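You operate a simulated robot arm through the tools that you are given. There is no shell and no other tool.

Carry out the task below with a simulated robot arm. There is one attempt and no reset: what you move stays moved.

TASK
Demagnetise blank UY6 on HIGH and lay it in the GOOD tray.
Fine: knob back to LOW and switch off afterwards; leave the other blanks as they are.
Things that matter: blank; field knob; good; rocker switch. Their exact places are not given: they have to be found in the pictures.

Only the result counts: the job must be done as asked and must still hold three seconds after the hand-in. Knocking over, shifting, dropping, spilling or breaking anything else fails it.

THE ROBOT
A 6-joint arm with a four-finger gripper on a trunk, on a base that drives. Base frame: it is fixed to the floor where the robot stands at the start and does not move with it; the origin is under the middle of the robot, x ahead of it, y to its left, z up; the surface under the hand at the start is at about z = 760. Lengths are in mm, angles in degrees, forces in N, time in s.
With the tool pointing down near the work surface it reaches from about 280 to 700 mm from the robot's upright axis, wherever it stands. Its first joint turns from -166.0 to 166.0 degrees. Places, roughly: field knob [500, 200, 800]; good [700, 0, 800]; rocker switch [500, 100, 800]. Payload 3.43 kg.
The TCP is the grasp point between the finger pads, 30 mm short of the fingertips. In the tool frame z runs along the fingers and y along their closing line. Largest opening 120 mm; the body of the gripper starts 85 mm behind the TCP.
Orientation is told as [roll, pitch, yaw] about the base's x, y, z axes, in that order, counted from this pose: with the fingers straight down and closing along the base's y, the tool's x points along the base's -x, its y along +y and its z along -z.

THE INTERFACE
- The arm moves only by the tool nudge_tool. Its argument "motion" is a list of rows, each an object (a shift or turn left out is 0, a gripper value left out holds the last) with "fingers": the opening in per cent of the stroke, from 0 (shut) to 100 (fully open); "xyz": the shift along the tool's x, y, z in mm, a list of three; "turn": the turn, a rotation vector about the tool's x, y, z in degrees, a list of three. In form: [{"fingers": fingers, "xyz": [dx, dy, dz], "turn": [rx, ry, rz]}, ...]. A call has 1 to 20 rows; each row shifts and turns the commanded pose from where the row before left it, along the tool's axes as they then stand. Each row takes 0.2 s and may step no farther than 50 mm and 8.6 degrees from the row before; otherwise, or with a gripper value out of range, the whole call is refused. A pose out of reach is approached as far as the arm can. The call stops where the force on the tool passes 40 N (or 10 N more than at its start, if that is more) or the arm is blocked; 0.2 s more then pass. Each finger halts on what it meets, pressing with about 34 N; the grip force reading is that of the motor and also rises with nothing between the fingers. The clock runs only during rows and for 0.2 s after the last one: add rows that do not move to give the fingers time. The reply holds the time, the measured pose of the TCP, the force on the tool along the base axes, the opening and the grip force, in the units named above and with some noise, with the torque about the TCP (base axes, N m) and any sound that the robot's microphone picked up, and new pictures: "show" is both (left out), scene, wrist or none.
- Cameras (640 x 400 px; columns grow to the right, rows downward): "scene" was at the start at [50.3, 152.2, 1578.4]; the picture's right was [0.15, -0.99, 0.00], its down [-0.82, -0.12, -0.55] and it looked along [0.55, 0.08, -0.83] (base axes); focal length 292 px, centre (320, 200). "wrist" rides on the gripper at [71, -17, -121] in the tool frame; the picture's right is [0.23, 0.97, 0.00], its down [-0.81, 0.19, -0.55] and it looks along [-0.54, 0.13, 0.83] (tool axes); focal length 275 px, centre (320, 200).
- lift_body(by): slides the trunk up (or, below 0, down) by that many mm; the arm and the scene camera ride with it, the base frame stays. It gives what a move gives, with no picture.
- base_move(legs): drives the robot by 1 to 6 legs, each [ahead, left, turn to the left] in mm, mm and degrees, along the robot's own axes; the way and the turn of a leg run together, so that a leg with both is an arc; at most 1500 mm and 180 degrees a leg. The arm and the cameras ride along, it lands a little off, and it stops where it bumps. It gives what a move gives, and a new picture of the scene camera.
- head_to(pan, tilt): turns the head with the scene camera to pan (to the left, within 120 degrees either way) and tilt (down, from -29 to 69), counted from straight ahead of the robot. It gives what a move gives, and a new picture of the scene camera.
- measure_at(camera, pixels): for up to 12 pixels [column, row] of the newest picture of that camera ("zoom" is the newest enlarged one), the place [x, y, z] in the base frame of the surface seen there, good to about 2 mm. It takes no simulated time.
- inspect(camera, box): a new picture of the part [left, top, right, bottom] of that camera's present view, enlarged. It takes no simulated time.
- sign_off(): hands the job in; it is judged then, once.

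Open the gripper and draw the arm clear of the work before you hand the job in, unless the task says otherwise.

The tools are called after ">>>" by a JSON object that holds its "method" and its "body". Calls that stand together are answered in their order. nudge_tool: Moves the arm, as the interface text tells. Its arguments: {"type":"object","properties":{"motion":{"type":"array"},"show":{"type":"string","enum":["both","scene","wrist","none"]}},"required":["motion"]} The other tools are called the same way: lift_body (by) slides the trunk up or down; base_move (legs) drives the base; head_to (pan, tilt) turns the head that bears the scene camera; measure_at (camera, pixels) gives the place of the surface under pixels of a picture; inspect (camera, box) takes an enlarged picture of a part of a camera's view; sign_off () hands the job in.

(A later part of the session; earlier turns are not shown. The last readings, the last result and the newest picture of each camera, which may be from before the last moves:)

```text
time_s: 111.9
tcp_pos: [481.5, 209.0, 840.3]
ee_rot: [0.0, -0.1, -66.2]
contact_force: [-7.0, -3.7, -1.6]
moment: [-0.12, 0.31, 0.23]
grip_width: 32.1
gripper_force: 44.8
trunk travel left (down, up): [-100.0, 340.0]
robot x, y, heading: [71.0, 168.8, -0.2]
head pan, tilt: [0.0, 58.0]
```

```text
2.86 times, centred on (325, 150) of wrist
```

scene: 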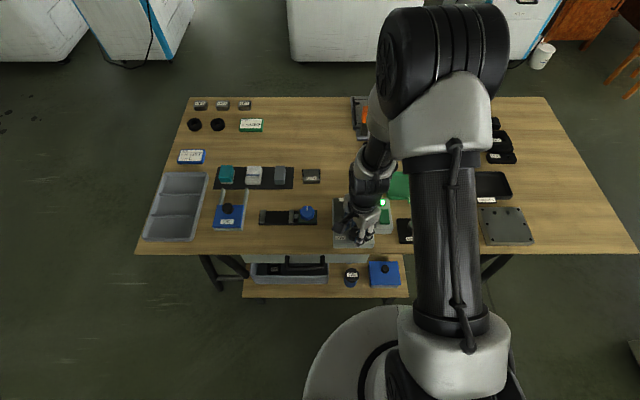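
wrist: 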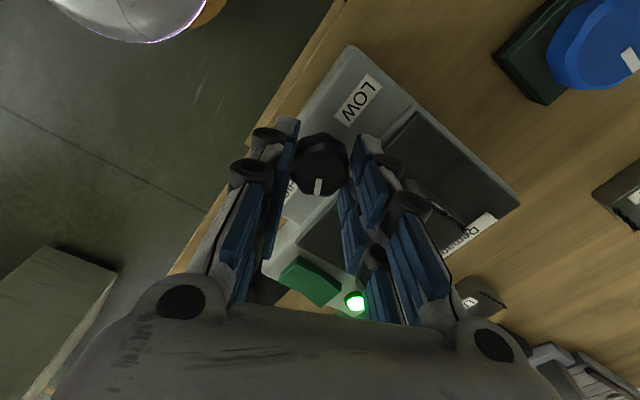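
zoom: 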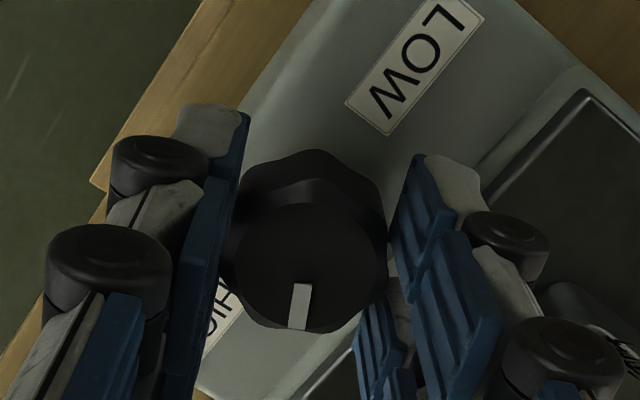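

Torque about z rose (0.23 N·m) and the pointer lagged the tool: the knob already sits at its HIGH stop. I release it, rise, and check UY6's filings after this longer dwell.

>>> {"method": "nudge_tool", "body": {"motion": [{"fingers": 42}, {"fingers": 42}, {"xyz": [0, 0, -10]}, {"xyz": [0, 0, -35]}, {"xyz": [0, 0, -35]}, {"turn": [0, 0, 8]}, {"turn": [0, 0, 8]}, {"turn": [0, 0, 7.8]}, {"xyz": [0, 0, 0]}], "show": "both"}}

>>> {"method": "inspect", "body": {"camera": "scene", "box": [325, 190, 405, 250]}}

>>> {"method": "inspect", "body": {"camera": "wrist", "box": [260, 60, 460, 220]}}

```text
time_s: 113.9
tcp_pos: [480.1, 208.5, 919.7]
ee_rot: [0.1, 0.0, -90.0]
contact_force: [-0.5, -0.3, 0.3]
moment: [0.0, 0.02, 0.01]
grip_width: 50.3
gripper_force: 0.0
trunk travel left (down, up): [-100.0, 340.0]
robot x, y, heading: [68.6, 167.8, -0.1]
head pan, tilt: [0.0, 58.0]
```

scene: 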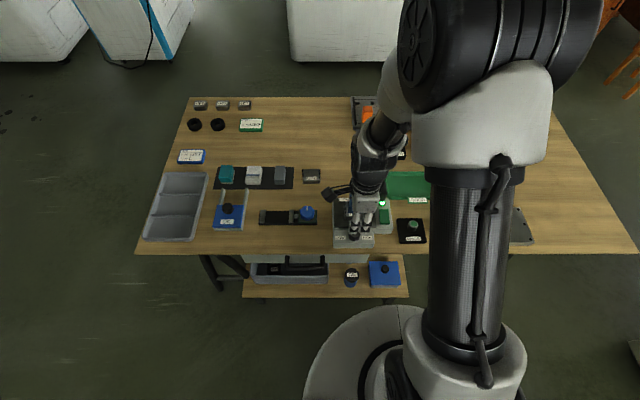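
wrist: 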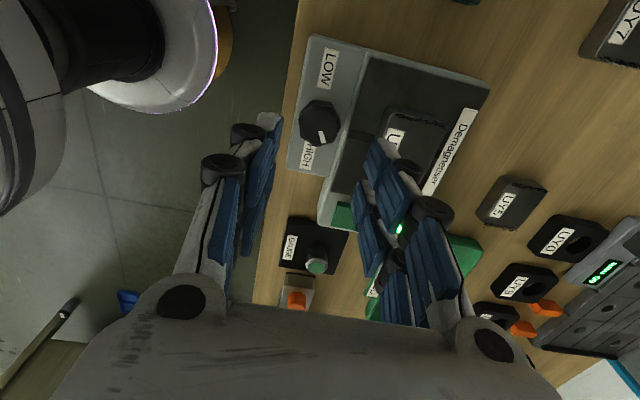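

```text
6.67 times, centred on (365, 220) of scene
```

zoom: 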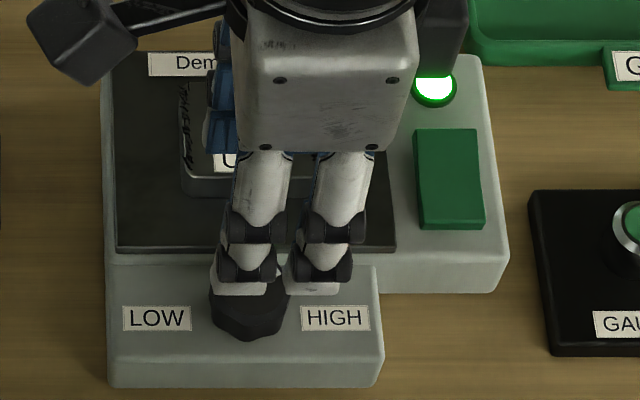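

```text
2.50 times, centred on (360, 140) of wrist
```

zoom: 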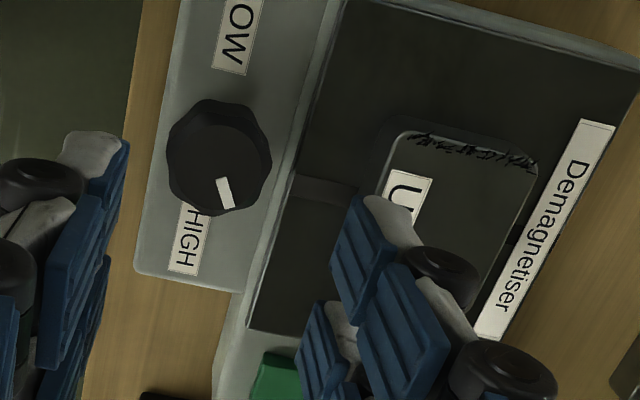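

The filings remain. I measure the pointer once more and wait a further ~4 s in case dwell time matters.

>>> {"method": "measure_at", "body": {"camera": "zoom", "pixels": [[220, 181], [231, 207], [216, 158], [226, 194]]}}

>>> {"method": "nudge_tool", "body": {"motion": [{"xyz": [-2, 26, 0], "fingers": 60}, {"xyz": [-2, 26, 0]}, {"xyz": [-1, 25, 0]}, {"xyz": [0, 0, 0]}, {"xyz": [0, 0, 0]}, {"xyz": [0, 0, 0]}, {"xyz": [0, 0, 0]}, {"xyz": [0, 0, 0]}, {"xyz": [0, 0, 0]}, {"xyz": [0, 0, 0]}, {"xyz": [0, 0, 0]}, {"xyz": [0, 0, 0]}, {"xyz": [0, 0, 0]}, {"xyz": [0, 0, 0]}, {"xyz": [0, 0, 0]}, {"xyz": [0, 0, 0]}, {"xyz": [0, 0, 0]}, {"xyz": [0, 0, 0]}, {"xyz": [0, 0, 0]}, {"xyz": [0, 0, 0]}], "show": "wrist"}}

>>> {"method": "inspect", "body": {"camera": "wrist", "box": [240, 40, 400, 190]}}

```text
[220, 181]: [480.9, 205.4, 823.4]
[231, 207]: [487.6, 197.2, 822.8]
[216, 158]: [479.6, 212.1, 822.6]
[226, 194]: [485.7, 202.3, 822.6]
```

```text
time_s: 118.1
tcp_pos: [556.8, 204.2, 918.4]
ee_rot: [0.2, 0.0, -90.0]
contact_force: [0.2, -0.3, -0.3]
moment: [0.0, -0.01, 0.01]
grip_width: 71.9
gripper_force: 0.1
trunk travel left (down, up): [-100.0, 340.0]
robot x, y, heading: [71.9, 168.8, 0.1]
head pan, tilt: [0.0, 58.0]
```

wrist: 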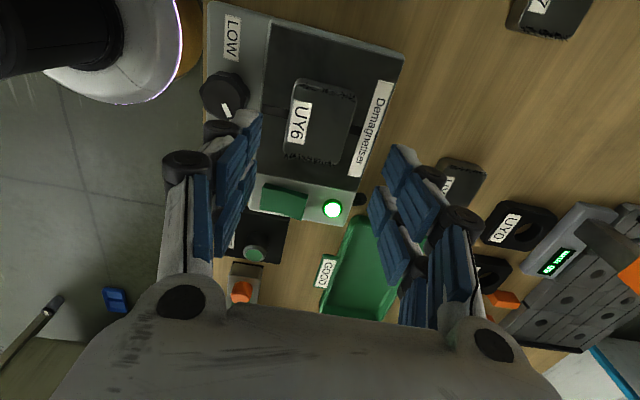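

```text
2.67 times, centred on (320, 115) of wrist
```

zoom: 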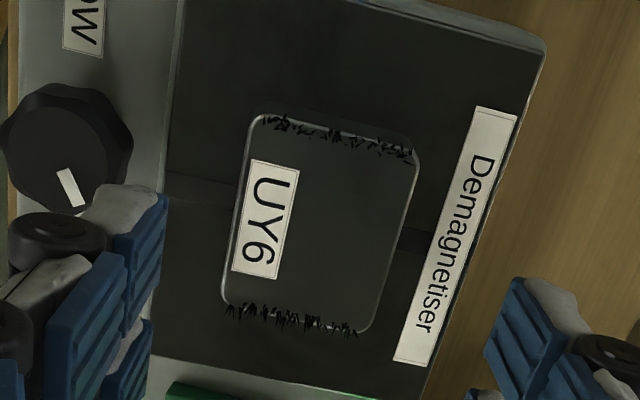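

Dwelling doesn't do it and HIGH is confirmed (−54°). Next I'll try drawing it across the pole gap (along y). I descend and grip UY6 again.

>>> {"method": "nudge_tool", "body": {"motion": [{"xyz": [0, 0, 40]}, {"xyz": [0, 0, 30]}, {"xyz": [0, 0, 12]}, {"xyz": [0, 0, 0]}, {"fingers": 10}, {"fingers": 10}, {"fingers": 10}, {"fingers": 10}], "show": "wrist"}}

```text
time_s: 119.9
tcp_pos: [555.8, 208.8, 835.6]
ee_rot: [0.3, 0.0, -89.9]
contact_force: [-0.1, -0.1, 0.7]
moment: [0.09, 0.04, -0.01]
grip_width: 49.7
gripper_force: 34.0
trunk travel left (down, up): [-100.0, 340.0]
robot x, y, heading: [70.9, 167.4, -0.1]
head pan, tilt: [0.0, 58.0]
```

wrist: 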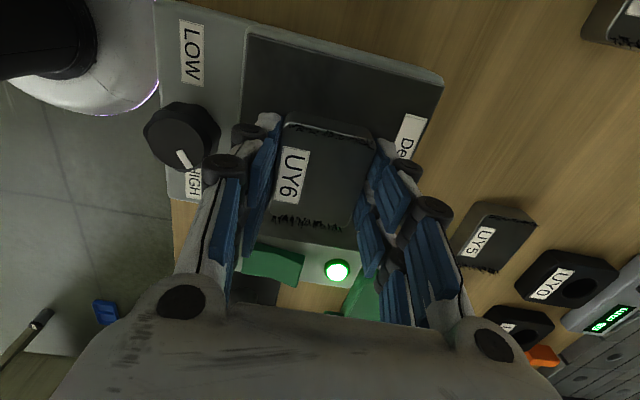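

Gripped. I lift 1.5 mm, shift 28 mm toward −y (staying off the rocker), then begin a slow pass toward +y across the gap.

>>> {"method": "nudge_tool", "body": {"motion": [{"xyz": [0, 0, -1.5]}, {"xyz": [-2, 0, 0]}, {"xyz": [-5, 0, 0]}, {"xyz": [-7, 0, 0]}, {"xyz": [-7, 0, 0]}, {"xyz": [-5, 0, 0]}, {"xyz": [-2, 0, 0]}, {"xyz": [0, 0, 0]}, {"xyz": [1, 0, 0]}, {"xyz": [2, 0, 0]}, {"xyz": [2, 0, 0]}, {"xyz": [2, 0, 0]}, {"xyz": [2, 0, 0]}, {"xyz": [2, 0, 0]}, {"xyz": [2, 0, 0]}, {"xyz": [2, 0, 0]}, {"xyz": [2, 0, 0]}, {"xyz": [2, 0, 0]}, {"xyz": [2, 0, 0]}, {"xyz": [2, 0, 0]}], "show": "wrist"}}

>>> {"method": "nudge_tool", "body": {"motion": [{"xyz": [2, 0, 0]}, {"xyz": [2, 0, 0]}, {"xyz": [2, 0, 0]}, {"xyz": [2, 0, 0]}, {"xyz": [2, 0, 0]}, {"xyz": [2, 0, 0]}, {"xyz": [2, 0, 0]}, {"xyz": [2, 0, 0]}, {"xyz": [2, 0, 0]}, {"xyz": [2, 0, 0]}, {"xyz": [2, 0, 0]}, {"xyz": [2, 0, 0]}, {"xyz": [2, 0, 0]}, {"xyz": [2, 0, 0]}, {"xyz": [2, 0, 0]}, {"xyz": [2, 0, 0]}, {"xyz": [2, 0, 0]}, {"xyz": [2, 0, 0]}, {"xyz": [2, 0, 0]}, {"xyz": [2, 0, 0]}], "show": "wrist"}}

```text
time_s: 124.1
tcp_pos: [558.1, 201.4, 838.2]
ee_rot: [0.2, -0.1, -90.0]
contact_force: [0.0, 0.6, -4.4]
moment: [0.0, 0.0, 0.04]
grip_width: 49.8
gripper_force: 33.7
trunk travel left (down, up): [-100.0, 340.0]
robot x, y, heading: [72.0, 168.3, -0.0]
head pan, tilt: [0.0, 58.0]
```

wrist: 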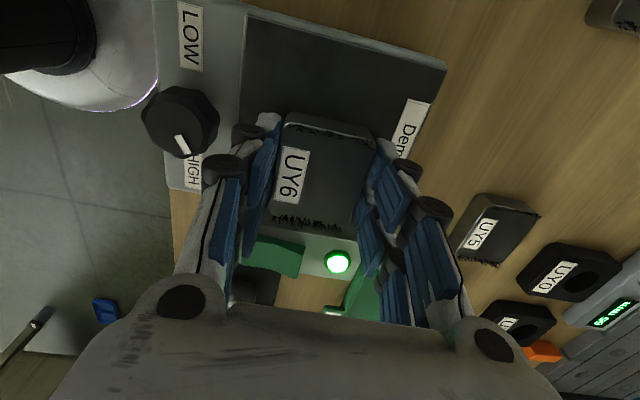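

```text
time_s: 128.3
tcp_pos: [558.4, 241.5, 839.4]
ee_rot: [0.2, -0.1, -90.0]
contact_force: [0.0, -0.2, -4.6]
moment: [0.02, 0.01, 0.03]
grip_width: 49.8
gripper_force: 33.8
trunk travel left (down, up): [-100.0, 340.0]
robot x, y, heading: [67.4, 171.1, 0.0]
head pan, tilt: [0.0, 58.0]
```

wrist: 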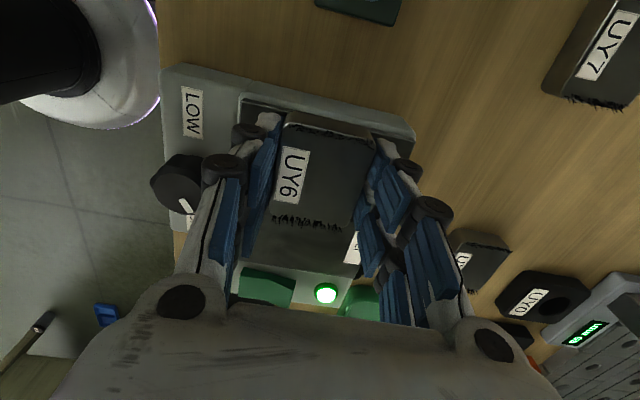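

Now at y 241, filings still on. I continue slowly to y≈289, off the bed's left edge (blue-knob fixture starts at y≈321).

>>> {"method": "nudge_tool", "body": {"motion": [{"xyz": [2.5, 0, 0]}, {"xyz": [2.5, 0, 0]}, {"xyz": [2.5, 0, 0]}, {"xyz": [2.5, 0, 0]}, {"xyz": [2.5, 0, 0]}, {"xyz": [2.5, 0, 0]}, {"xyz": [2.5, 0, 0]}, {"xyz": [2.5, 0, 0]}, {"xyz": [2.5, 0, 0]}, {"xyz": [2.5, 0, 0]}, {"xyz": [2.5, 0, 0]}, {"xyz": [2.5, 0, 0]}, {"xyz": [2.5, 0, 0]}, {"xyz": [2.5, 0, 0]}, {"xyz": [2.5, 0, 0]}, {"xyz": [2.5, 0, 0]}, {"xyz": [2.5, 0, 0]}, {"xyz": [2.5, 0, 0]}, {"xyz": [2, 0, 0]}], "show": "wrist"}}

>>> {"method": "inspect", "body": {"camera": "wrist", "box": [240, 90, 400, 240]}}

```text
time_s: 132.3
tcp_pos: [555.9, 286.9, 839.3]
ee_rot: [0.1, 0.0, -90.0]
contact_force: [0.7, -0.1, -4.6]
moment: [0.02, -0.01, 0.03]
grip_width: 49.9
gripper_force: 33.5
trunk travel left (down, up): [-100.0, 340.0]
robot x, y, heading: [68.0, 164.8, -0.3]
head pan, tilt: [0.0, 58.0]
```

wrist: 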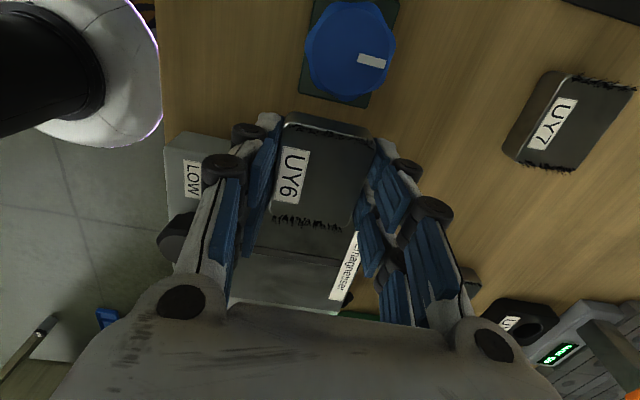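

```text
2.67 times, centred on (320, 165) of wrist
```

zoom: 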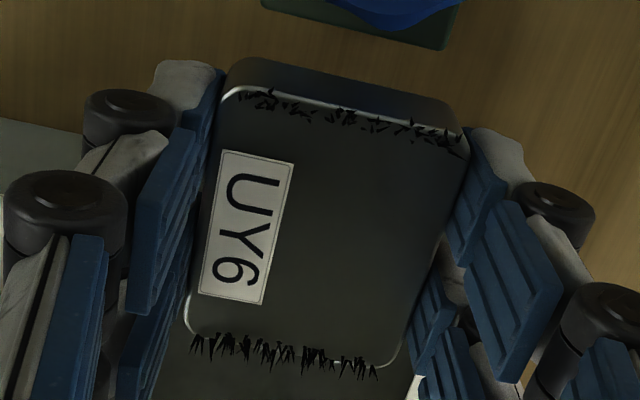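

Blank is at y 287 but its trailing edge is still near the bed. I raise 12 mm slowly to clear the blue knob (top 807) and keep drawing it away to y≈350.

>>> {"method": "nudge_tool", "body": {"motion": [{"xyz": [0, 0, -2]}, {"xyz": [0, 0, -2]}, {"xyz": [0, 0, -2]}, {"xyz": [0, 0, -2]}, {"xyz": [0, 0, -2]}, {"xyz": [0, 0, -2]}, {"xyz": [0, 0, -2]}, {"xyz": [3, 0, 0]}, {"xyz": [5, 0, 0]}, {"xyz": [5, 0, 0]}, {"xyz": [5, 0, 0]}, {"xyz": [5, 0, 0]}, {"xyz": [5, 0, 0]}, {"xyz": [5, 0, 0]}, {"xyz": [5, 0, 0]}, {"xyz": [5, 0, 0]}, {"xyz": [5, 0, 0]}, {"xyz": [5, 0, 0]}, {"xyz": [5, 0, 0]}, {"xyz": [5, 0, 0]}], "show": "wrist"}}

>>> {"method": "inspect", "body": {"camera": "scene", "box": [275, 160, 405, 250]}}

```text
time_s: 136.5
tcp_pos: [558.3, 348.5, 853.5]
ee_rot: [0.3, 0.0, -90.1]
contact_force: [0.3, -0.3, -4.8]
moment: [0.02, 0.03, -0.01]
grip_width: 49.7
gripper_force: 34.2
trunk travel left (down, up): [-100.0, 340.0]
robot x, y, heading: [71.2, 167.4, -0.0]
head pan, tilt: [0.0, 58.0]
```

wrist: 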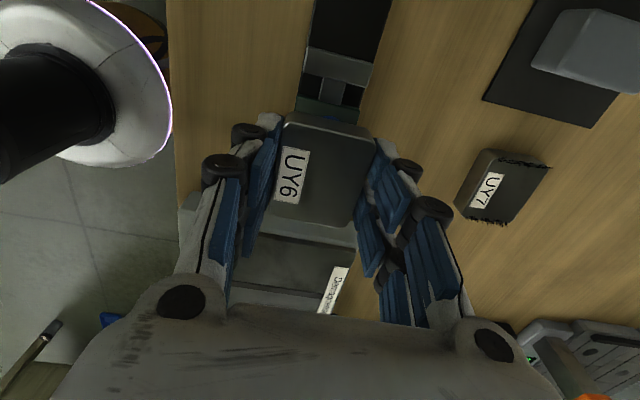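

```text
4.44 times, centred on (340, 205) of scene
```

zoom: 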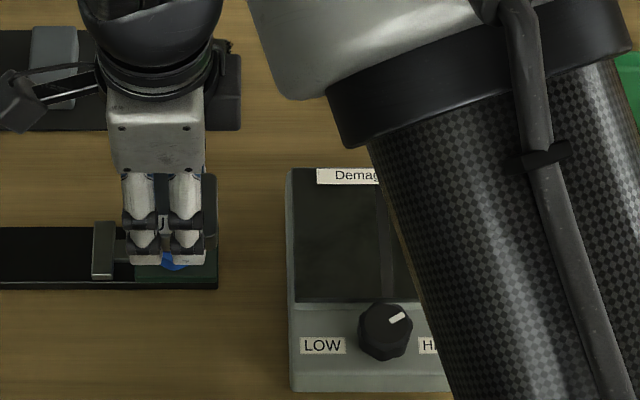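

The filings on UY6 are gone while UY7 keeps its own: UY6 is demagnetised. I now keep it well away from the live bed, rising and moving outward first.

>>> {"method": "nudge_tool", "body": {"motion": [{"xyz": [0.8, 0.5, -2.3]}, {"xyz": [1.9, 1.2, -5.5]}, {"xyz": [2.7, 1.7, -7.8]}, {"xyz": [2.7, 1.7, -7.8]}, {"xyz": [2.7, 1.7, -7.8]}, {"xyz": [2.7, 1.7, -7.8]}, {"xyz": [2.7, 1.7, -7.8]}, {"xyz": [2.7, 1.7, -7.8]}, {"xyz": [2.7, 1.7, -7.8]}, {"xyz": [2.7, 1.7, -7.8]}, {"xyz": [1.9, 1.2, -5.5]}, {"xyz": [0.8, 0.5, -2.3]}, {"xyz": [0, 0, 0]}], "show": "both"}}

>>> {"method": "inspect", "body": {"camera": "wrist", "box": [240, 90, 400, 240]}}

```text
time_s: 139.3
tcp_pos: [575.0, 376.0, 932.4]
ee_rot: [0.2, 0.1, -90.0]
contact_force: [-1.1, 0.4, -5.4]
moment: [-0.01, 0.01, -0.01]
grip_width: 49.8
gripper_force: 34.2
trunk travel left (down, up): [-100.0, 340.0]
robot x, y, heading: [73.9, 171.1, -0.0]
head pan, tilt: [0.0, 58.0]
```

scene: 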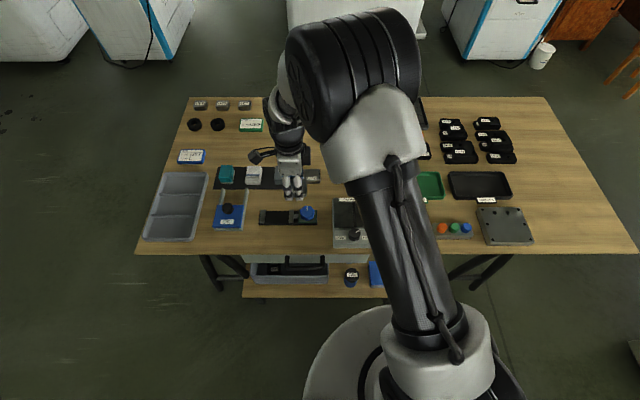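
wrist: 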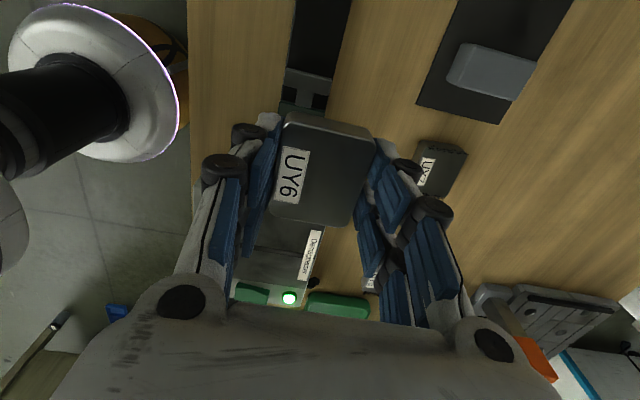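

```text
2.67 times, centred on (320, 165) of wrist
```

zoom: 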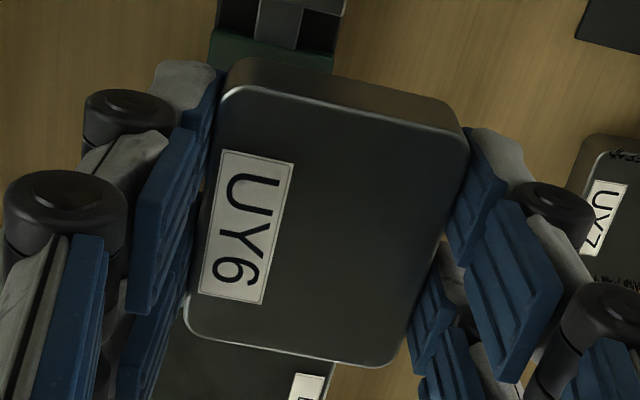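

UY6 is clean. I carry it around the bed at z≈932: first out to x≈720.

>>> {"method": "nudge_tool", "body": {"motion": [{"xyz": [-0.3, 3.3, 0]}, {"xyz": [-0.8, 7.8, 0]}, {"xyz": [-1.15, 11.15, 0]}, {"xyz": [-1.15, 11.15, 0]}, {"xyz": [-1.15, 11.15, 0]}, {"xyz": [-1.15, 11.15, 0]}, {"xyz": [-1.15, 11.15, 0]}, {"xyz": [-1.15, 11.15, 0]}, {"xyz": [-1.15, 11.15, 0]}, {"xyz": [-1.15, 11.15, 0]}, {"xyz": [-1.15, 11.15, 0]}, {"xyz": [-1.15, 11.15, 0]}, {"xyz": [-1.15, 11.15, 0]}, {"xyz": [-0.8, 7.8, 0]}, {"xyz": [-0.3, 3.3, 0]}, {"xyz": [0, 0, 0]}], "show": "scene"}}

```text
time_s: 142.7
tcp_pos: [718.9, 362.1, 931.4]
ee_rot: [0.1, 0.0, -90.0]
contact_force: [0.5, 0.4, -4.7]
moment: [0.01, 0.01, 0.0]
grip_width: 49.7
gripper_force: 34.5
trunk travel left (down, up): [-100.0, 340.0]
robot x, y, heading: [71.1, 170.8, -0.1]
head pan, tilt: [0.0, 58.0]
```

scene: 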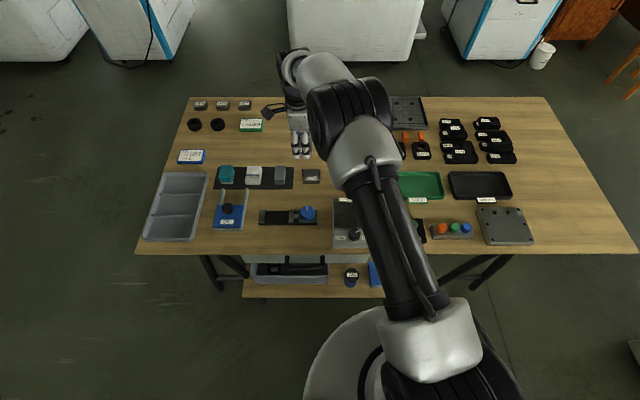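

Now along −y behind the bed, to about (735, 205) at the same height.

>>> {"method": "nudge_tool", "body": {"motion": [{"xyz": [-3.3, 0.3, 0]}, {"xyz": [-7.8, 0.8, 0]}, {"xyz": [-11.2, 1.14, 0]}, {"xyz": [-11.2, 1.14, 0]}, {"xyz": [-11.2, 1.14, 0]}, {"xyz": [-11.2, 1.14, 0]}, {"xyz": [-11.2, 1.14, 0]}, {"xyz": [-11.2, 1.14, 0]}, {"xyz": [-11.2, 1.14, 0]}, {"xyz": [-11.2, 1.14, 0]}, {"xyz": [-11.2, 1.14, 0]}, {"xyz": [-11.2, 1.14, 0]}, {"xyz": [-11.2, 1.14, 0]}, {"xyz": [-11.2, 1.14, 0]}, {"xyz": [-7.8, 0.8, 0]}, {"xyz": [-3.3, 0.3, 0]}, {"xyz": [0, 0, 0]}], "show": "both"}}

```text
time_s: 146.3
tcp_pos: [734.6, 206.0, 930.8]
ee_rot: [0.2, 0.0, -90.0]
contact_force: [0.9, -0.8, -3.7]
moment: [-0.02, 0.0, 0.01]
grip_width: 49.5
gripper_force: 33.8
trunk travel left (down, up): [-100.0, 340.0]
robot x, y, heading: [69.5, 166.6, -0.4]
head pan, tilt: [0.0, 58.0]
```

scene: 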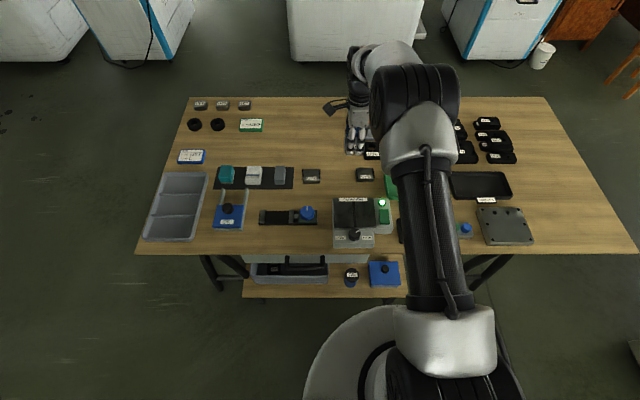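
wrist: 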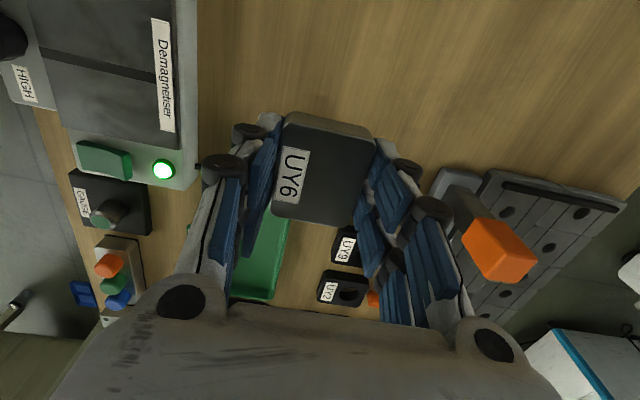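

Before moving on toward the tray, I measure the height of the orange-handled stand and the tray's inner floor.

>>> {"method": "measure_at", "body": {"camera": "wrist", "pixels": [[500, 235], [465, 205], [440, 185], [350, 245], [270, 250], [285, 225], [265, 290], [240, 285], [375, 300]]}}

```text
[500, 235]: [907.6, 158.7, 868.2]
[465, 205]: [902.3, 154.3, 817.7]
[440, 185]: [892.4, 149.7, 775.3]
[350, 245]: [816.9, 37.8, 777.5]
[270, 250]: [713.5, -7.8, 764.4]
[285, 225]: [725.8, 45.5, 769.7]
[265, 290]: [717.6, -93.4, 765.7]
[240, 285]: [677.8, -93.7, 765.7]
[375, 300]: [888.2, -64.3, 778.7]
```

The stand is at x>890, out of the way. I continue to about (710, 60).

>>> {"method": "nudge_tool", "body": {"motion": [{"xyz": [-3.3, -0.6, 0]}, {"xyz": [-7.8, -1.3, 0]}, {"xyz": [-11.2, -1.9, 0]}, {"xyz": [-11.2, -1.9, 0]}, {"xyz": [-11.2, -1.9, 0]}, {"xyz": [-11.2, -1.9, 0]}, {"xyz": [-11.2, -1.9, 0]}, {"xyz": [-11.2, -1.9, 0]}, {"xyz": [-11.2, -1.9, 0]}, {"xyz": [-11.2, -1.9, 0]}, {"xyz": [-11.2, -1.9, 0]}, {"xyz": [-11.2, -1.9, 0]}, {"xyz": [-11.2, -1.9, 0]}, {"xyz": [-11.2, -5, 0]}, {"xyz": [-11.2, -6, 0]}, {"xyz": [-11.2, -6, 0]}, {"xyz": [-8, -4, 0]}, {"xyz": [-4, -2, 0]}, {"xyz": [0, 0, 0]}], "show": "both"}}

```text
time_s: 150.3
tcp_pos: [690.3, 26.1, 931.3]
ee_rot: [0.2, 0.0, -89.9]
contact_force: [-0.2, -0.2, -4.9]
moment: [-0.02, 0.0, -0.03]
grip_width: 49.6
gripper_force: 33.8
trunk travel left (down, up): [-100.0, 340.0]
robot x, y, heading: [68.3, 164.7, -0.0]
head pan, tilt: [0.0, 58.0]
```

scene: 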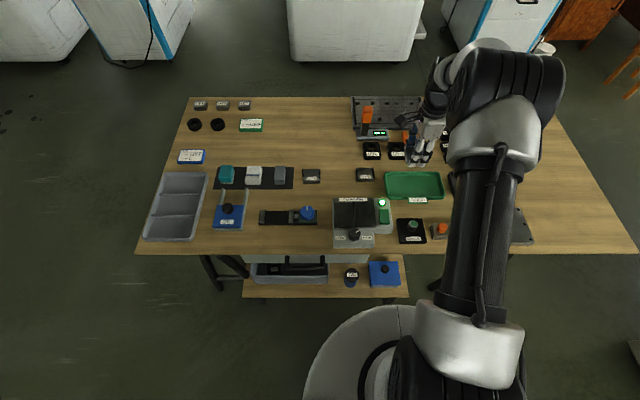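
wrist: 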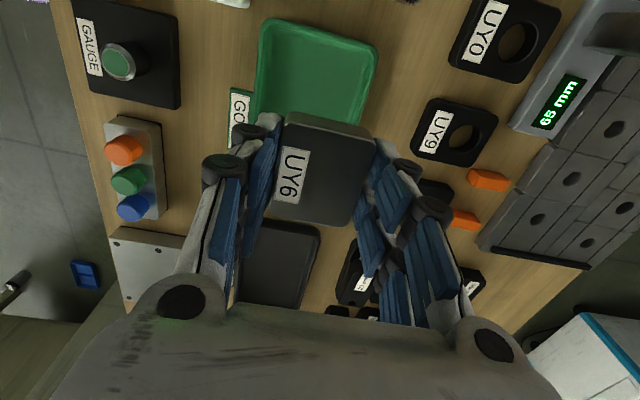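

The tray is fully visible in the scene view near (414,186). I zoom and measure its inner floor edges.

>>> {"method": "inspect", "body": {"camera": "scene", "box": [375, 160, 455, 215]}}

>>> {"method": "measure_at", "body": {"camera": "zoom", "pixels": [[105, 100], [520, 100], [105, 240], [545, 240], [320, 110], [320, 235], [100, 170], [520, 170], [320, 170], [320, 90], [320, 258], [85, 170]]}}

```text
7.27 times, centred on (415, 188) of scene
```

zoom: 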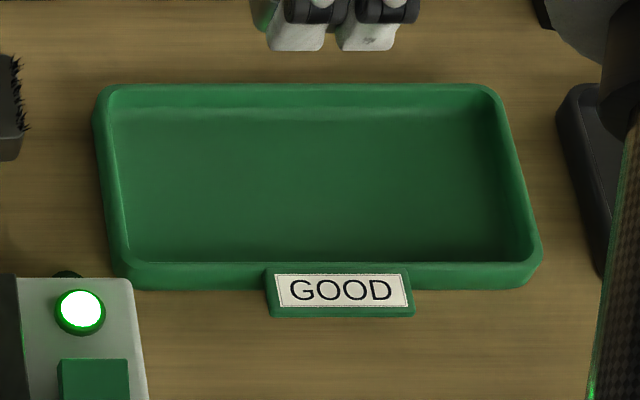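

```text
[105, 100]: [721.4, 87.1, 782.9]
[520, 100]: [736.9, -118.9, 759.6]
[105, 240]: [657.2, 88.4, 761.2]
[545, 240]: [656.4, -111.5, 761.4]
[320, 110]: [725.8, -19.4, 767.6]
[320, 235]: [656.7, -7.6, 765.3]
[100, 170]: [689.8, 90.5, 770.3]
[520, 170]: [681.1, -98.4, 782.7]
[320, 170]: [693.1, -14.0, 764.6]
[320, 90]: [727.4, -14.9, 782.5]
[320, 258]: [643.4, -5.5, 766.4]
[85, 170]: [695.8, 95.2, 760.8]
```

Tray floor spans about x 643–720, y −95…80, z≈765. I turn the tool slowly by 90° to yaw 0 so that the fingers lie along y inside the tray.

>>> {"method": "nudge_tool", "body": {"motion": [{"turn": [0, 0, -2]}, {"turn": [0, 0, -4]}, {"turn": [0, 0, -6]}, {"turn": [0, 0, -6]}, {"turn": [0, 0, -6]}, {"turn": [0, 0, -6]}, {"turn": [0, 0, -6]}, {"turn": [0, 0, -6]}, {"turn": [0, 0, -6]}, {"turn": [0, 0, -6]}, {"turn": [0, 0, -6]}, {"turn": [0, 0, -6]}, {"turn": [0, 0, -6]}, {"turn": [0, 0, -6]}, {"turn": [0, 0, -6]}, {"turn": [0, 0, -4]}, {"turn": [0, 0, -2]}, {"turn": [0, 0, 0]}], "show": "both"}}

```text
time_s: 154.1
tcp_pos: [689.5, 27.0, 931.3]
ee_rot: [0.0, -0.2, 0.1]
contact_force: [-0.4, -0.2, -3.6]
moment: [-0.02, -0.01, 0.0]
grip_width: 49.7
gripper_force: 34.2
trunk travel left (down, up): [-100.0, 340.0]
robot x, y, heading: [72.3, 168.6, -0.1]
head pan, tilt: [0.0, 58.0]
```

scene: 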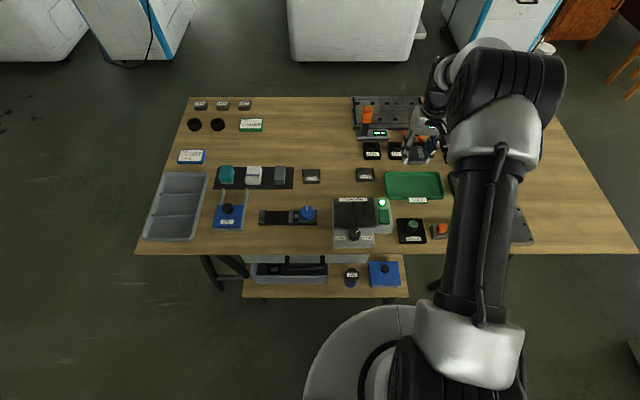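
wrist: 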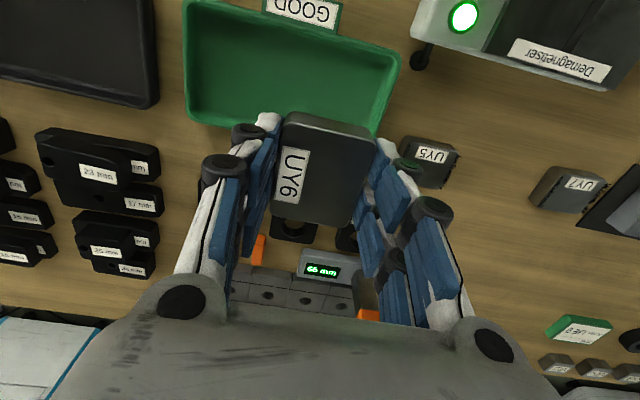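

At yaw 0. I move over the tray centre (680, −5) and descend part way.

>>> {"method": "nudge_tool", "body": {"motion": [{"xyz": [1, -3, 0]}, {"xyz": [2, -7, 0]}, {"xyz": [3, -9, 0]}, {"xyz": [2, -8, 0]}, {"xyz": [1, -4, 0]}, {"xyz": [0.5, -1, 0]}, {"xyz": [0, 0, 4]}, {"xyz": [0, 0, 8]}, {"xyz": [0, 0, 12]}, {"xyz": [0, 0, 12]}, {"xyz": [0, 0, 12]}, {"xyz": [0, 0, 12]}, {"xyz": [0, 0, 12]}, {"xyz": [0, 0, 10]}, {"xyz": [0, 0, 6]}, {"xyz": [0, 0, 3]}, {"xyz": [0, 0, 0]}], "show": "both"}}

>>> {"method": "inspect", "body": {"camera": "scene", "box": [375, 150, 455, 215]}}

>>> {"method": "inspect", "body": {"camera": "wrist", "box": [140, 30, 440, 240]}}

```text
time_s: 157.7
tcp_pos: [680.0, -5.3, 838.5]
ee_rot: [0.0, -0.2, 0.1]
contact_force: [0.4, 0.2, -4.7]
moment: [0.02, 0.03, 0.01]
grip_width: 49.6
gripper_force: 33.7
trunk travel left (down, up): [-100.0, 340.0]
robot x, y, heading: [70.4, 168.6, 0.1]
head pan, tilt: [0.0, 58.0]
```

scene: 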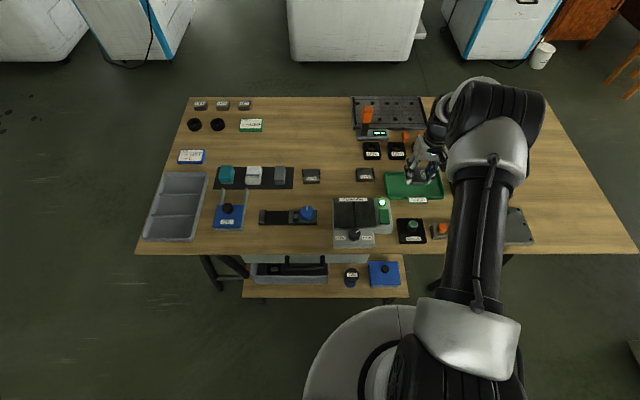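
wrist: 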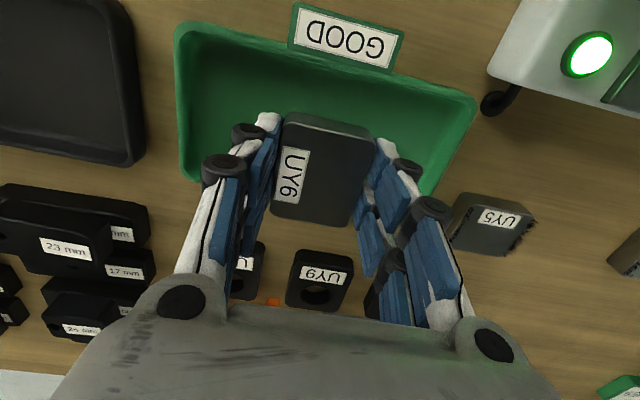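

```text
6.15 times, centred on (415, 182) of scene
```

zoom: 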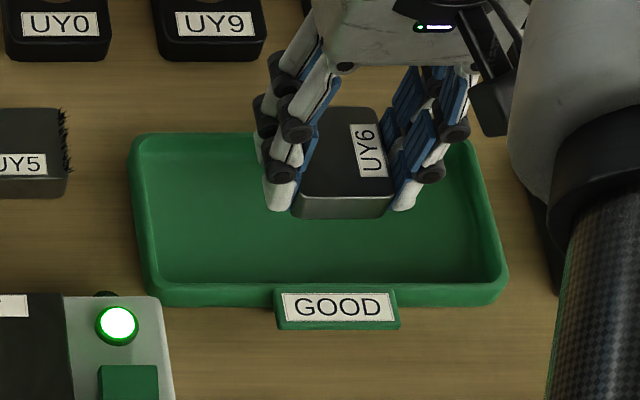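

```text
1.90 times, centred on (290, 135) of wrist
```

zoom: 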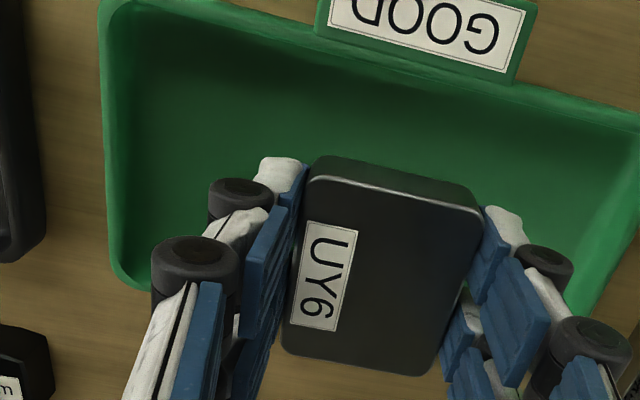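

The blank is above the tray's middle (scene view, between rim edges). I lower slowly toward the floor.

>>> {"method": "nudge_tool", "body": {"motion": [{"xyz": [0, 0, 4]}, {"xyz": [0, 0, 8]}, {"xyz": [0, 0, 8]}, {"xyz": [0, 0, 7]}, {"xyz": [0, 0, 5]}, {"xyz": [0, 0, 3]}, {"xyz": [0, 0, 2]}, {"xyz": [0, 0, 0]}], "show": "wrist"}}

>>> {"method": "inspect", "body": {"camera": "scene", "box": [375, 150, 455, 215]}}

```text
time_s: 159.5
tcp_pos: [681.6, -5.8, 803.5]
ee_rot: [0.0, -0.2, 0.1]
contact_force: [0.6, -0.6, -4.1]
moment: [-0.02, 0.0, -0.03]
grip_width: 49.6
gripper_force: 33.7
trunk travel left (down, up): [-100.0, 340.0]
robot x, y, heading: [68.8, 165.4, -0.1]
head pan, tilt: [0.0, 58.0]
```

wrist: 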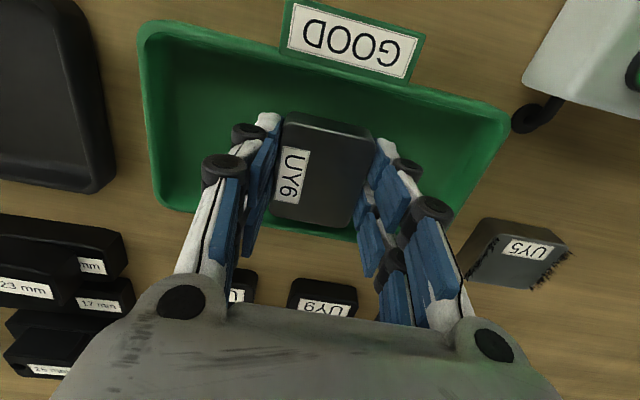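

```text
6.15 times, centred on (415, 182) of scene
```

zoom: 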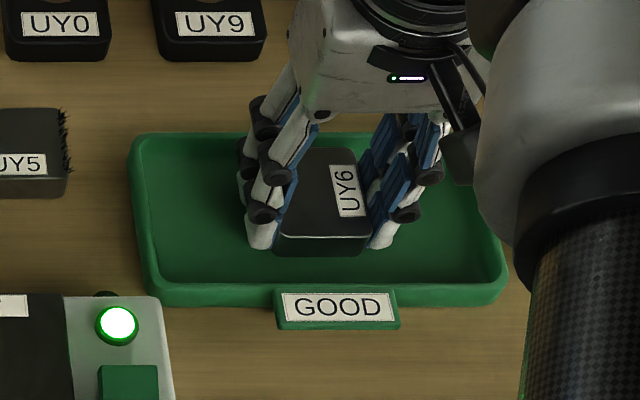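

The blank is inside the tray rim, a few mm above the floor. I lower in 1 mm steps to contact.

>>> {"method": "nudge_tool", "body": {"motion": [{"xyz": [0, 0, 1.5]}, {"xyz": [0, 0, 1.5]}, {"xyz": [0, 0, 1]}, {"xyz": [0, 0, 0]}], "show": "none"}}

```text
time_s: 160.5
tcp_pos: [680.1, -5.0, 798.4]
ee_rot: [0.0, -0.2, 0.0]
contact_force: [-0.5, 0.4, -5.1]
moment: [0.02, -0.02, 0.01]
grip_width: 49.8
gripper_force: 34.0
trunk travel left (down, up): [-100.0, 340.0]
robot x, y, heading: [65.4, 168.5, -0.2]
head pan, tilt: [0.0, 58.0]
```

Still −5 N at z 798.4. I lower another 2 mm.

>>> {"method": "nudge_tool", "body": {"motion": [{"xyz": [0, 0, 1]}, {"xyz": [0, 0, 1]}, {"xyz": [0, 0, 0]}], "show": "none"}}

```text
time_s: 161.3
tcp_pos: [679.2, -5.1, 797.1]
ee_rot: [0.1, -0.2, 0.1]
contact_force: [0.4, 0.4, -3.4]
moment: [0.07, 0.03, 0.02]
grip_width: 49.8
gripper_force: 33.6
trunk travel left (down, up): [-100.0, 340.0]
robot x, y, heading: [70.3, 170.5, 0.0]
head pan, tilt: [0.0, 58.0]
```

Weight is starting to come off (−3.4 N). I lower 0.8 mm more and open slowly.

>>> {"method": "nudge_tool", "body": {"motion": [{"xyz": [0, 0, 0.8]}, {"xyz": [0, 0, 0]}, {"fingers": 43}, {"fingers": 47}, {"fingers": 52}, {"fingers": 56}, {"fingers": 56}], "show": "both"}}

>>> {"method": "inspect", "body": {"camera": "scene", "box": [375, 150, 455, 215]}}

```text
time_s: 162.9
tcp_pos: [679.6, -5.7, 798.2]
ee_rot: [0.0, -0.1, 0.2]
contact_force: [1.1, -0.5, -0.4]
moment: [0.0, 0.02, 0.0]
grip_width: 67.0
gripper_force: 0.1
trunk travel left (down, up): [-100.0, 340.0]
robot x, y, heading: [70.8, 168.2, 0.1]
head pan, tilt: [0.0, 58.0]
```

scene: 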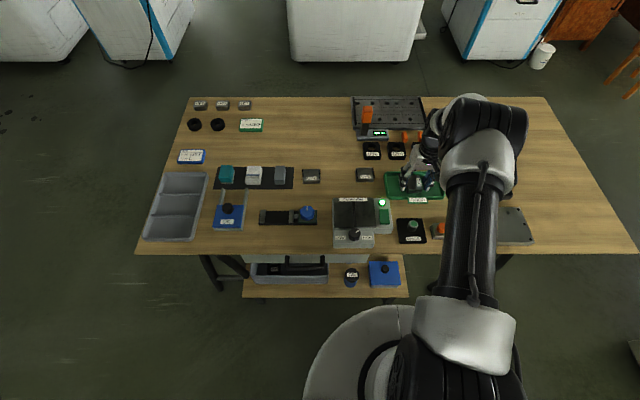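
wrist: 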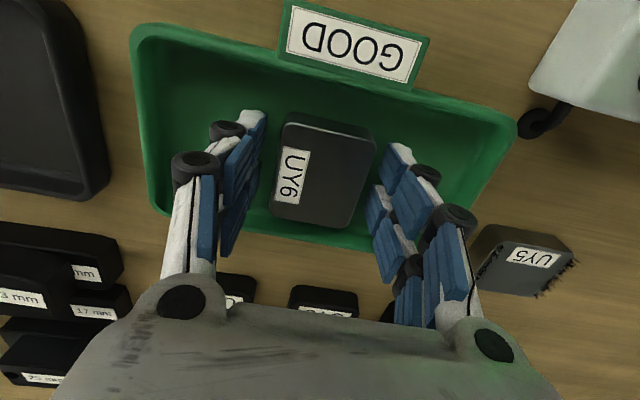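

```text
6.15 times, centred on (415, 182) of scene
```

zoom: 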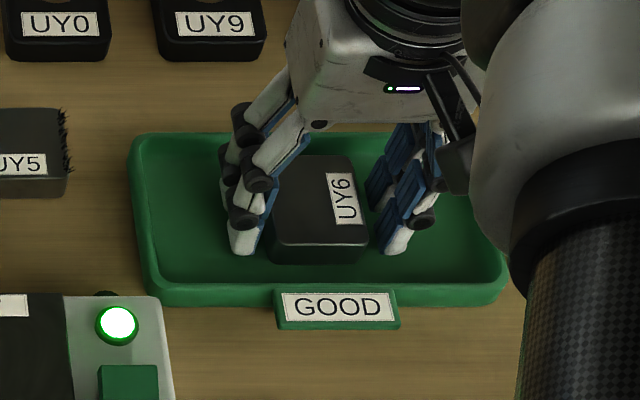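

UY6 rests flat in the GOOD tray. I raise the gripper straight up and then go back toward the knob.

>>> {"method": "nudge_tool", "body": {"motion": [{"xyz": [0, 0, -5]}, {"xyz": [0, 0, -15]}, {"xyz": [0, 0, -35]}, {"xyz": [0, 0, -45]}, {"xyz": [0, 0, -30]}, {"xyz": [0, 0, 0]}], "show": "both"}}

>>> {"method": "inspect", "body": {"camera": "scene", "box": [375, 150, 455, 215]}}

```text
time_s: 164.3
tcp_pos: [679.4, -6.1, 924.0]
ee_rot: [0.0, -0.1, 0.0]
contact_force: [0.0, 1.2, 0.2]
moment: [-0.05, 0.01, 0.01]
grip_width: 67.1
gripper_force: 0.0
trunk travel left (down, up): [-100.0, 340.0]
robot x, y, heading: [71.7, 171.6, -0.3]
head pan, tilt: [0.0, 58.0]
```

scene: 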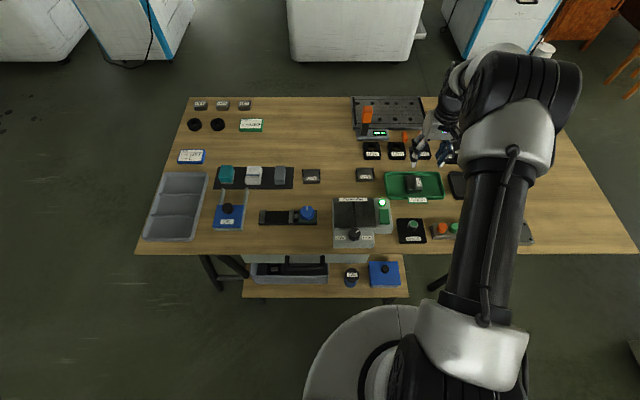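
wrist: 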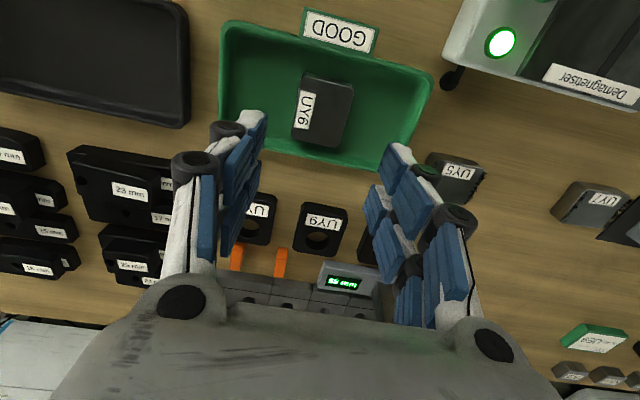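

```text
6.15 times, centred on (415, 182) of scene
```

zoom: 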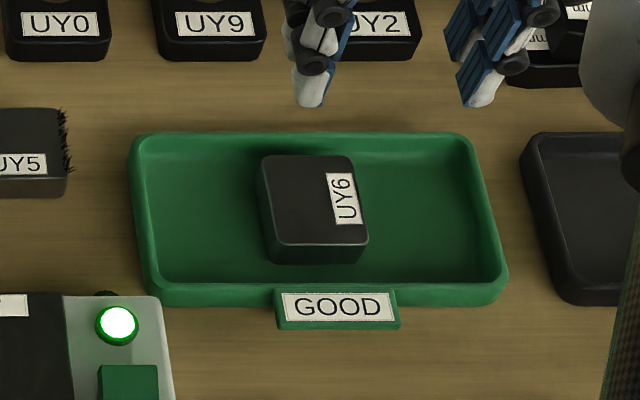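

UY6 lies in the GOOD tray, clean of filings. Now I go to the knob: over (479, 208) and to yaw −54.

>>> {"method": "nudge_tool", "body": {"motion": [{"xyz": [28.6, 30.6, 0], "fingers": 42}, {"xyz": [28.6, 30.6, 0]}, {"xyz": [28.6, 30.6, 0]}, {"xyz": [28.6, 30.6, 0]}, {"xyz": [28.6, 30.6, 0]}, {"xyz": [28.6, 30.6, 0]}, {"xyz": [28.6, 30.6, 0]}, {"turn": [0, 0, 8]}, {"turn": [0, 0, 8]}, {"turn": [0, 0, 8]}, {"turn": [0, 0, 8]}, {"turn": [0, 0, 8]}, {"turn": [0, 0, 8]}, {"turn": [0, 0, 6]}, {"xyz": [0, 0, 30]}, {"xyz": [0, 0, 0]}], "show": "wrist"}}

>>> {"method": "inspect", "body": {"camera": "wrist", "box": [250, 70, 390, 180]}}

```text
time_s: 167.7
tcp_pos: [480.5, 207.3, 897.8]
ee_rot: [0.3, -0.1, -53.9]
contact_force: [0.2, -0.2, -0.1]
moment: [0.0, -0.03, -0.01]
grip_width: 50.4
gripper_force: 0.0
trunk travel left (down, up): [-100.0, 340.0]
robot x, y, heading: [71.9, 171.0, -0.2]
head pan, tilt: [0.0, 58.0]
```

wrist: 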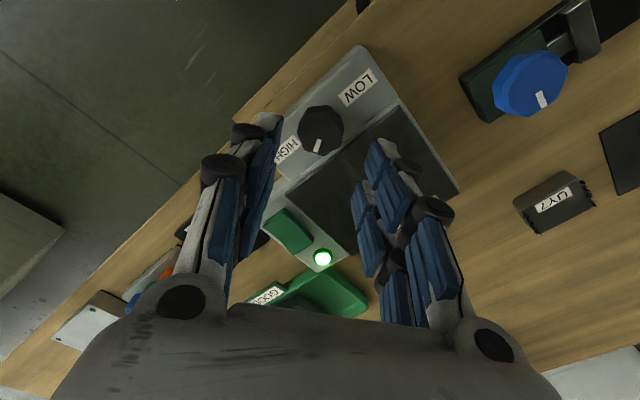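

```text
3.64 times, centred on (320, 125) of wrist
```

zoom: 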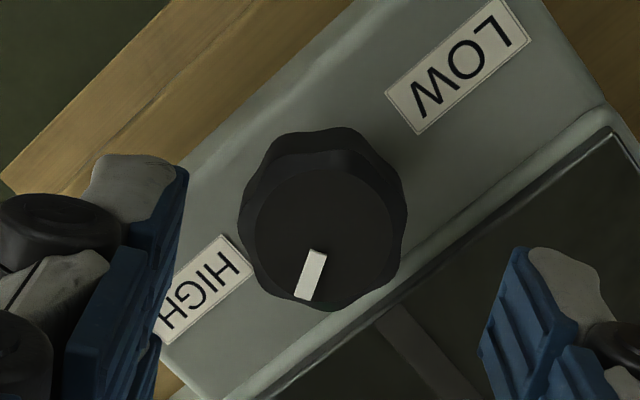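

Well aligned over the knob. I descend to z≈840 and check centring.

>>> {"method": "nudge_tool", "body": {"motion": [{"xyz": [0, 0, 30]}, {"xyz": [0, 0, 20]}, {"xyz": [0, 0, 7.5]}, {"xyz": [0, 0, 0]}], "show": "wrist"}}

>>> {"method": "inspect", "body": {"camera": "wrist", "box": [230, 80, 420, 220]}}

```text
time_s: 168.7
tcp_pos: [478.7, 207.5, 838.6]
ee_rot: [0.2, -0.1, -53.9]
contact_force: [0.5, 0.6, -0.2]
moment: [0.02, 0.0, -0.03]
grip_width: 50.4
gripper_force: 0.0
trunk travel left (down, up): [-100.0, 340.0]
robot x, y, heading: [70.2, 167.5, -0.1]
head pan, tilt: [0.0, 58.0]
```

wrist: 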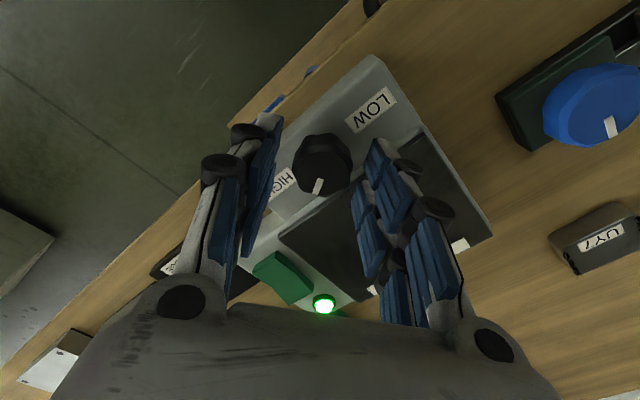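

```text
2.86 times, centred on (325, 150) of wrist
```

zoom: 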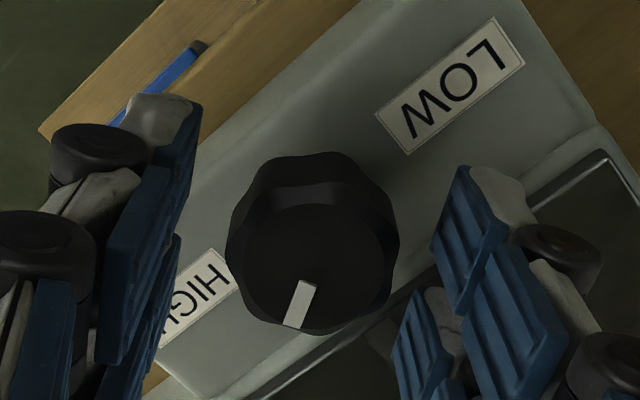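

Centred within ~1.5 mm. I correct, close on the knob and start turning counter-clockwise toward LOW.

>>> {"method": "nudge_tool", "body": {"motion": [{"xyz": [0, 1.3, 0]}, {"xyz": [0, 0, 0]}, {"fingers": 20}, {"fingers": 20}, {"fingers": 20}, {"turn": [0, 0, -6]}, {"turn": [0, 0, -6]}, {"turn": [0, 0, -6]}, {"turn": [0, 0, -6]}, {"turn": [0, 0, -6]}, {"turn": [0, 0, -6]}, {"turn": [0, 0, 0]}], "show": "wrist"}}

```text
time_s: 171.3
tcp_pos: [479.5, 208.9, 838.4]
ee_rot: [0.1, -0.3, -17.9]
contact_force: [-5.6, -3.2, 12.8]
moment: [0.0, 0.45, -0.03]
grip_width: 31.8
gripper_force: 44.8
trunk travel left (down, up): [-100.0, 340.0]
robot x, y, heading: [71.3, 168.4, -0.3]
head pan, tilt: [0.0, 58.0]
```

wrist: 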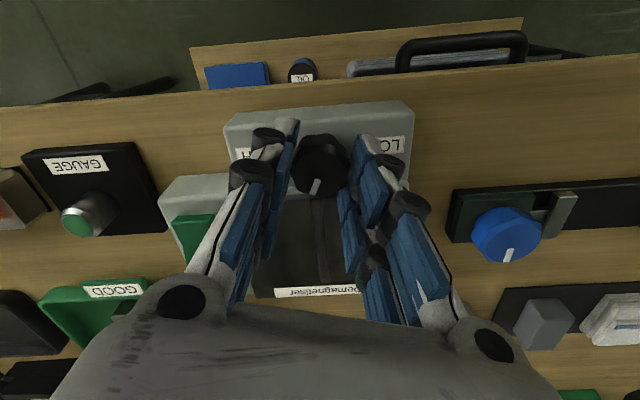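

The knob follows (yaw −18). I continue turning 36° more.

>>> {"method": "nudge_tool", "body": {"motion": [{"turn": [0, 0, -6]}, {"turn": [0, 0, -6]}, {"turn": [0, 0, -6]}, {"turn": [0, 0, -6]}, {"turn": [0, 0, -6]}, {"turn": [0, 0, -6]}, {"turn": [0, 0, 0]}], "show": "wrist"}}

```text
time_s: 172.9
tcp_pos: [479.8, 208.8, 839.1]
ee_rot: [-0.1, -0.2, 18.1]
contact_force: [-10.3, -5.2, 19.9]
moment: [-0.22, 0.23, -0.04]
grip_width: 32.0
gripper_force: 45.1
trunk travel left (down, up): [-100.0, 340.0]
robot x, y, heading: [75.2, 163.5, -0.1]
head pan, tilt: [0.0, 58.0]
```

wrist: 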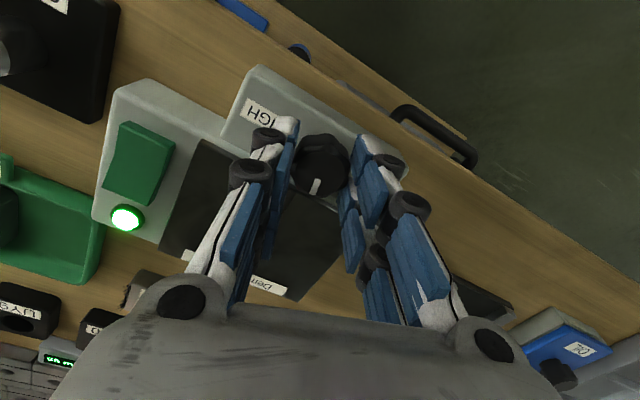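

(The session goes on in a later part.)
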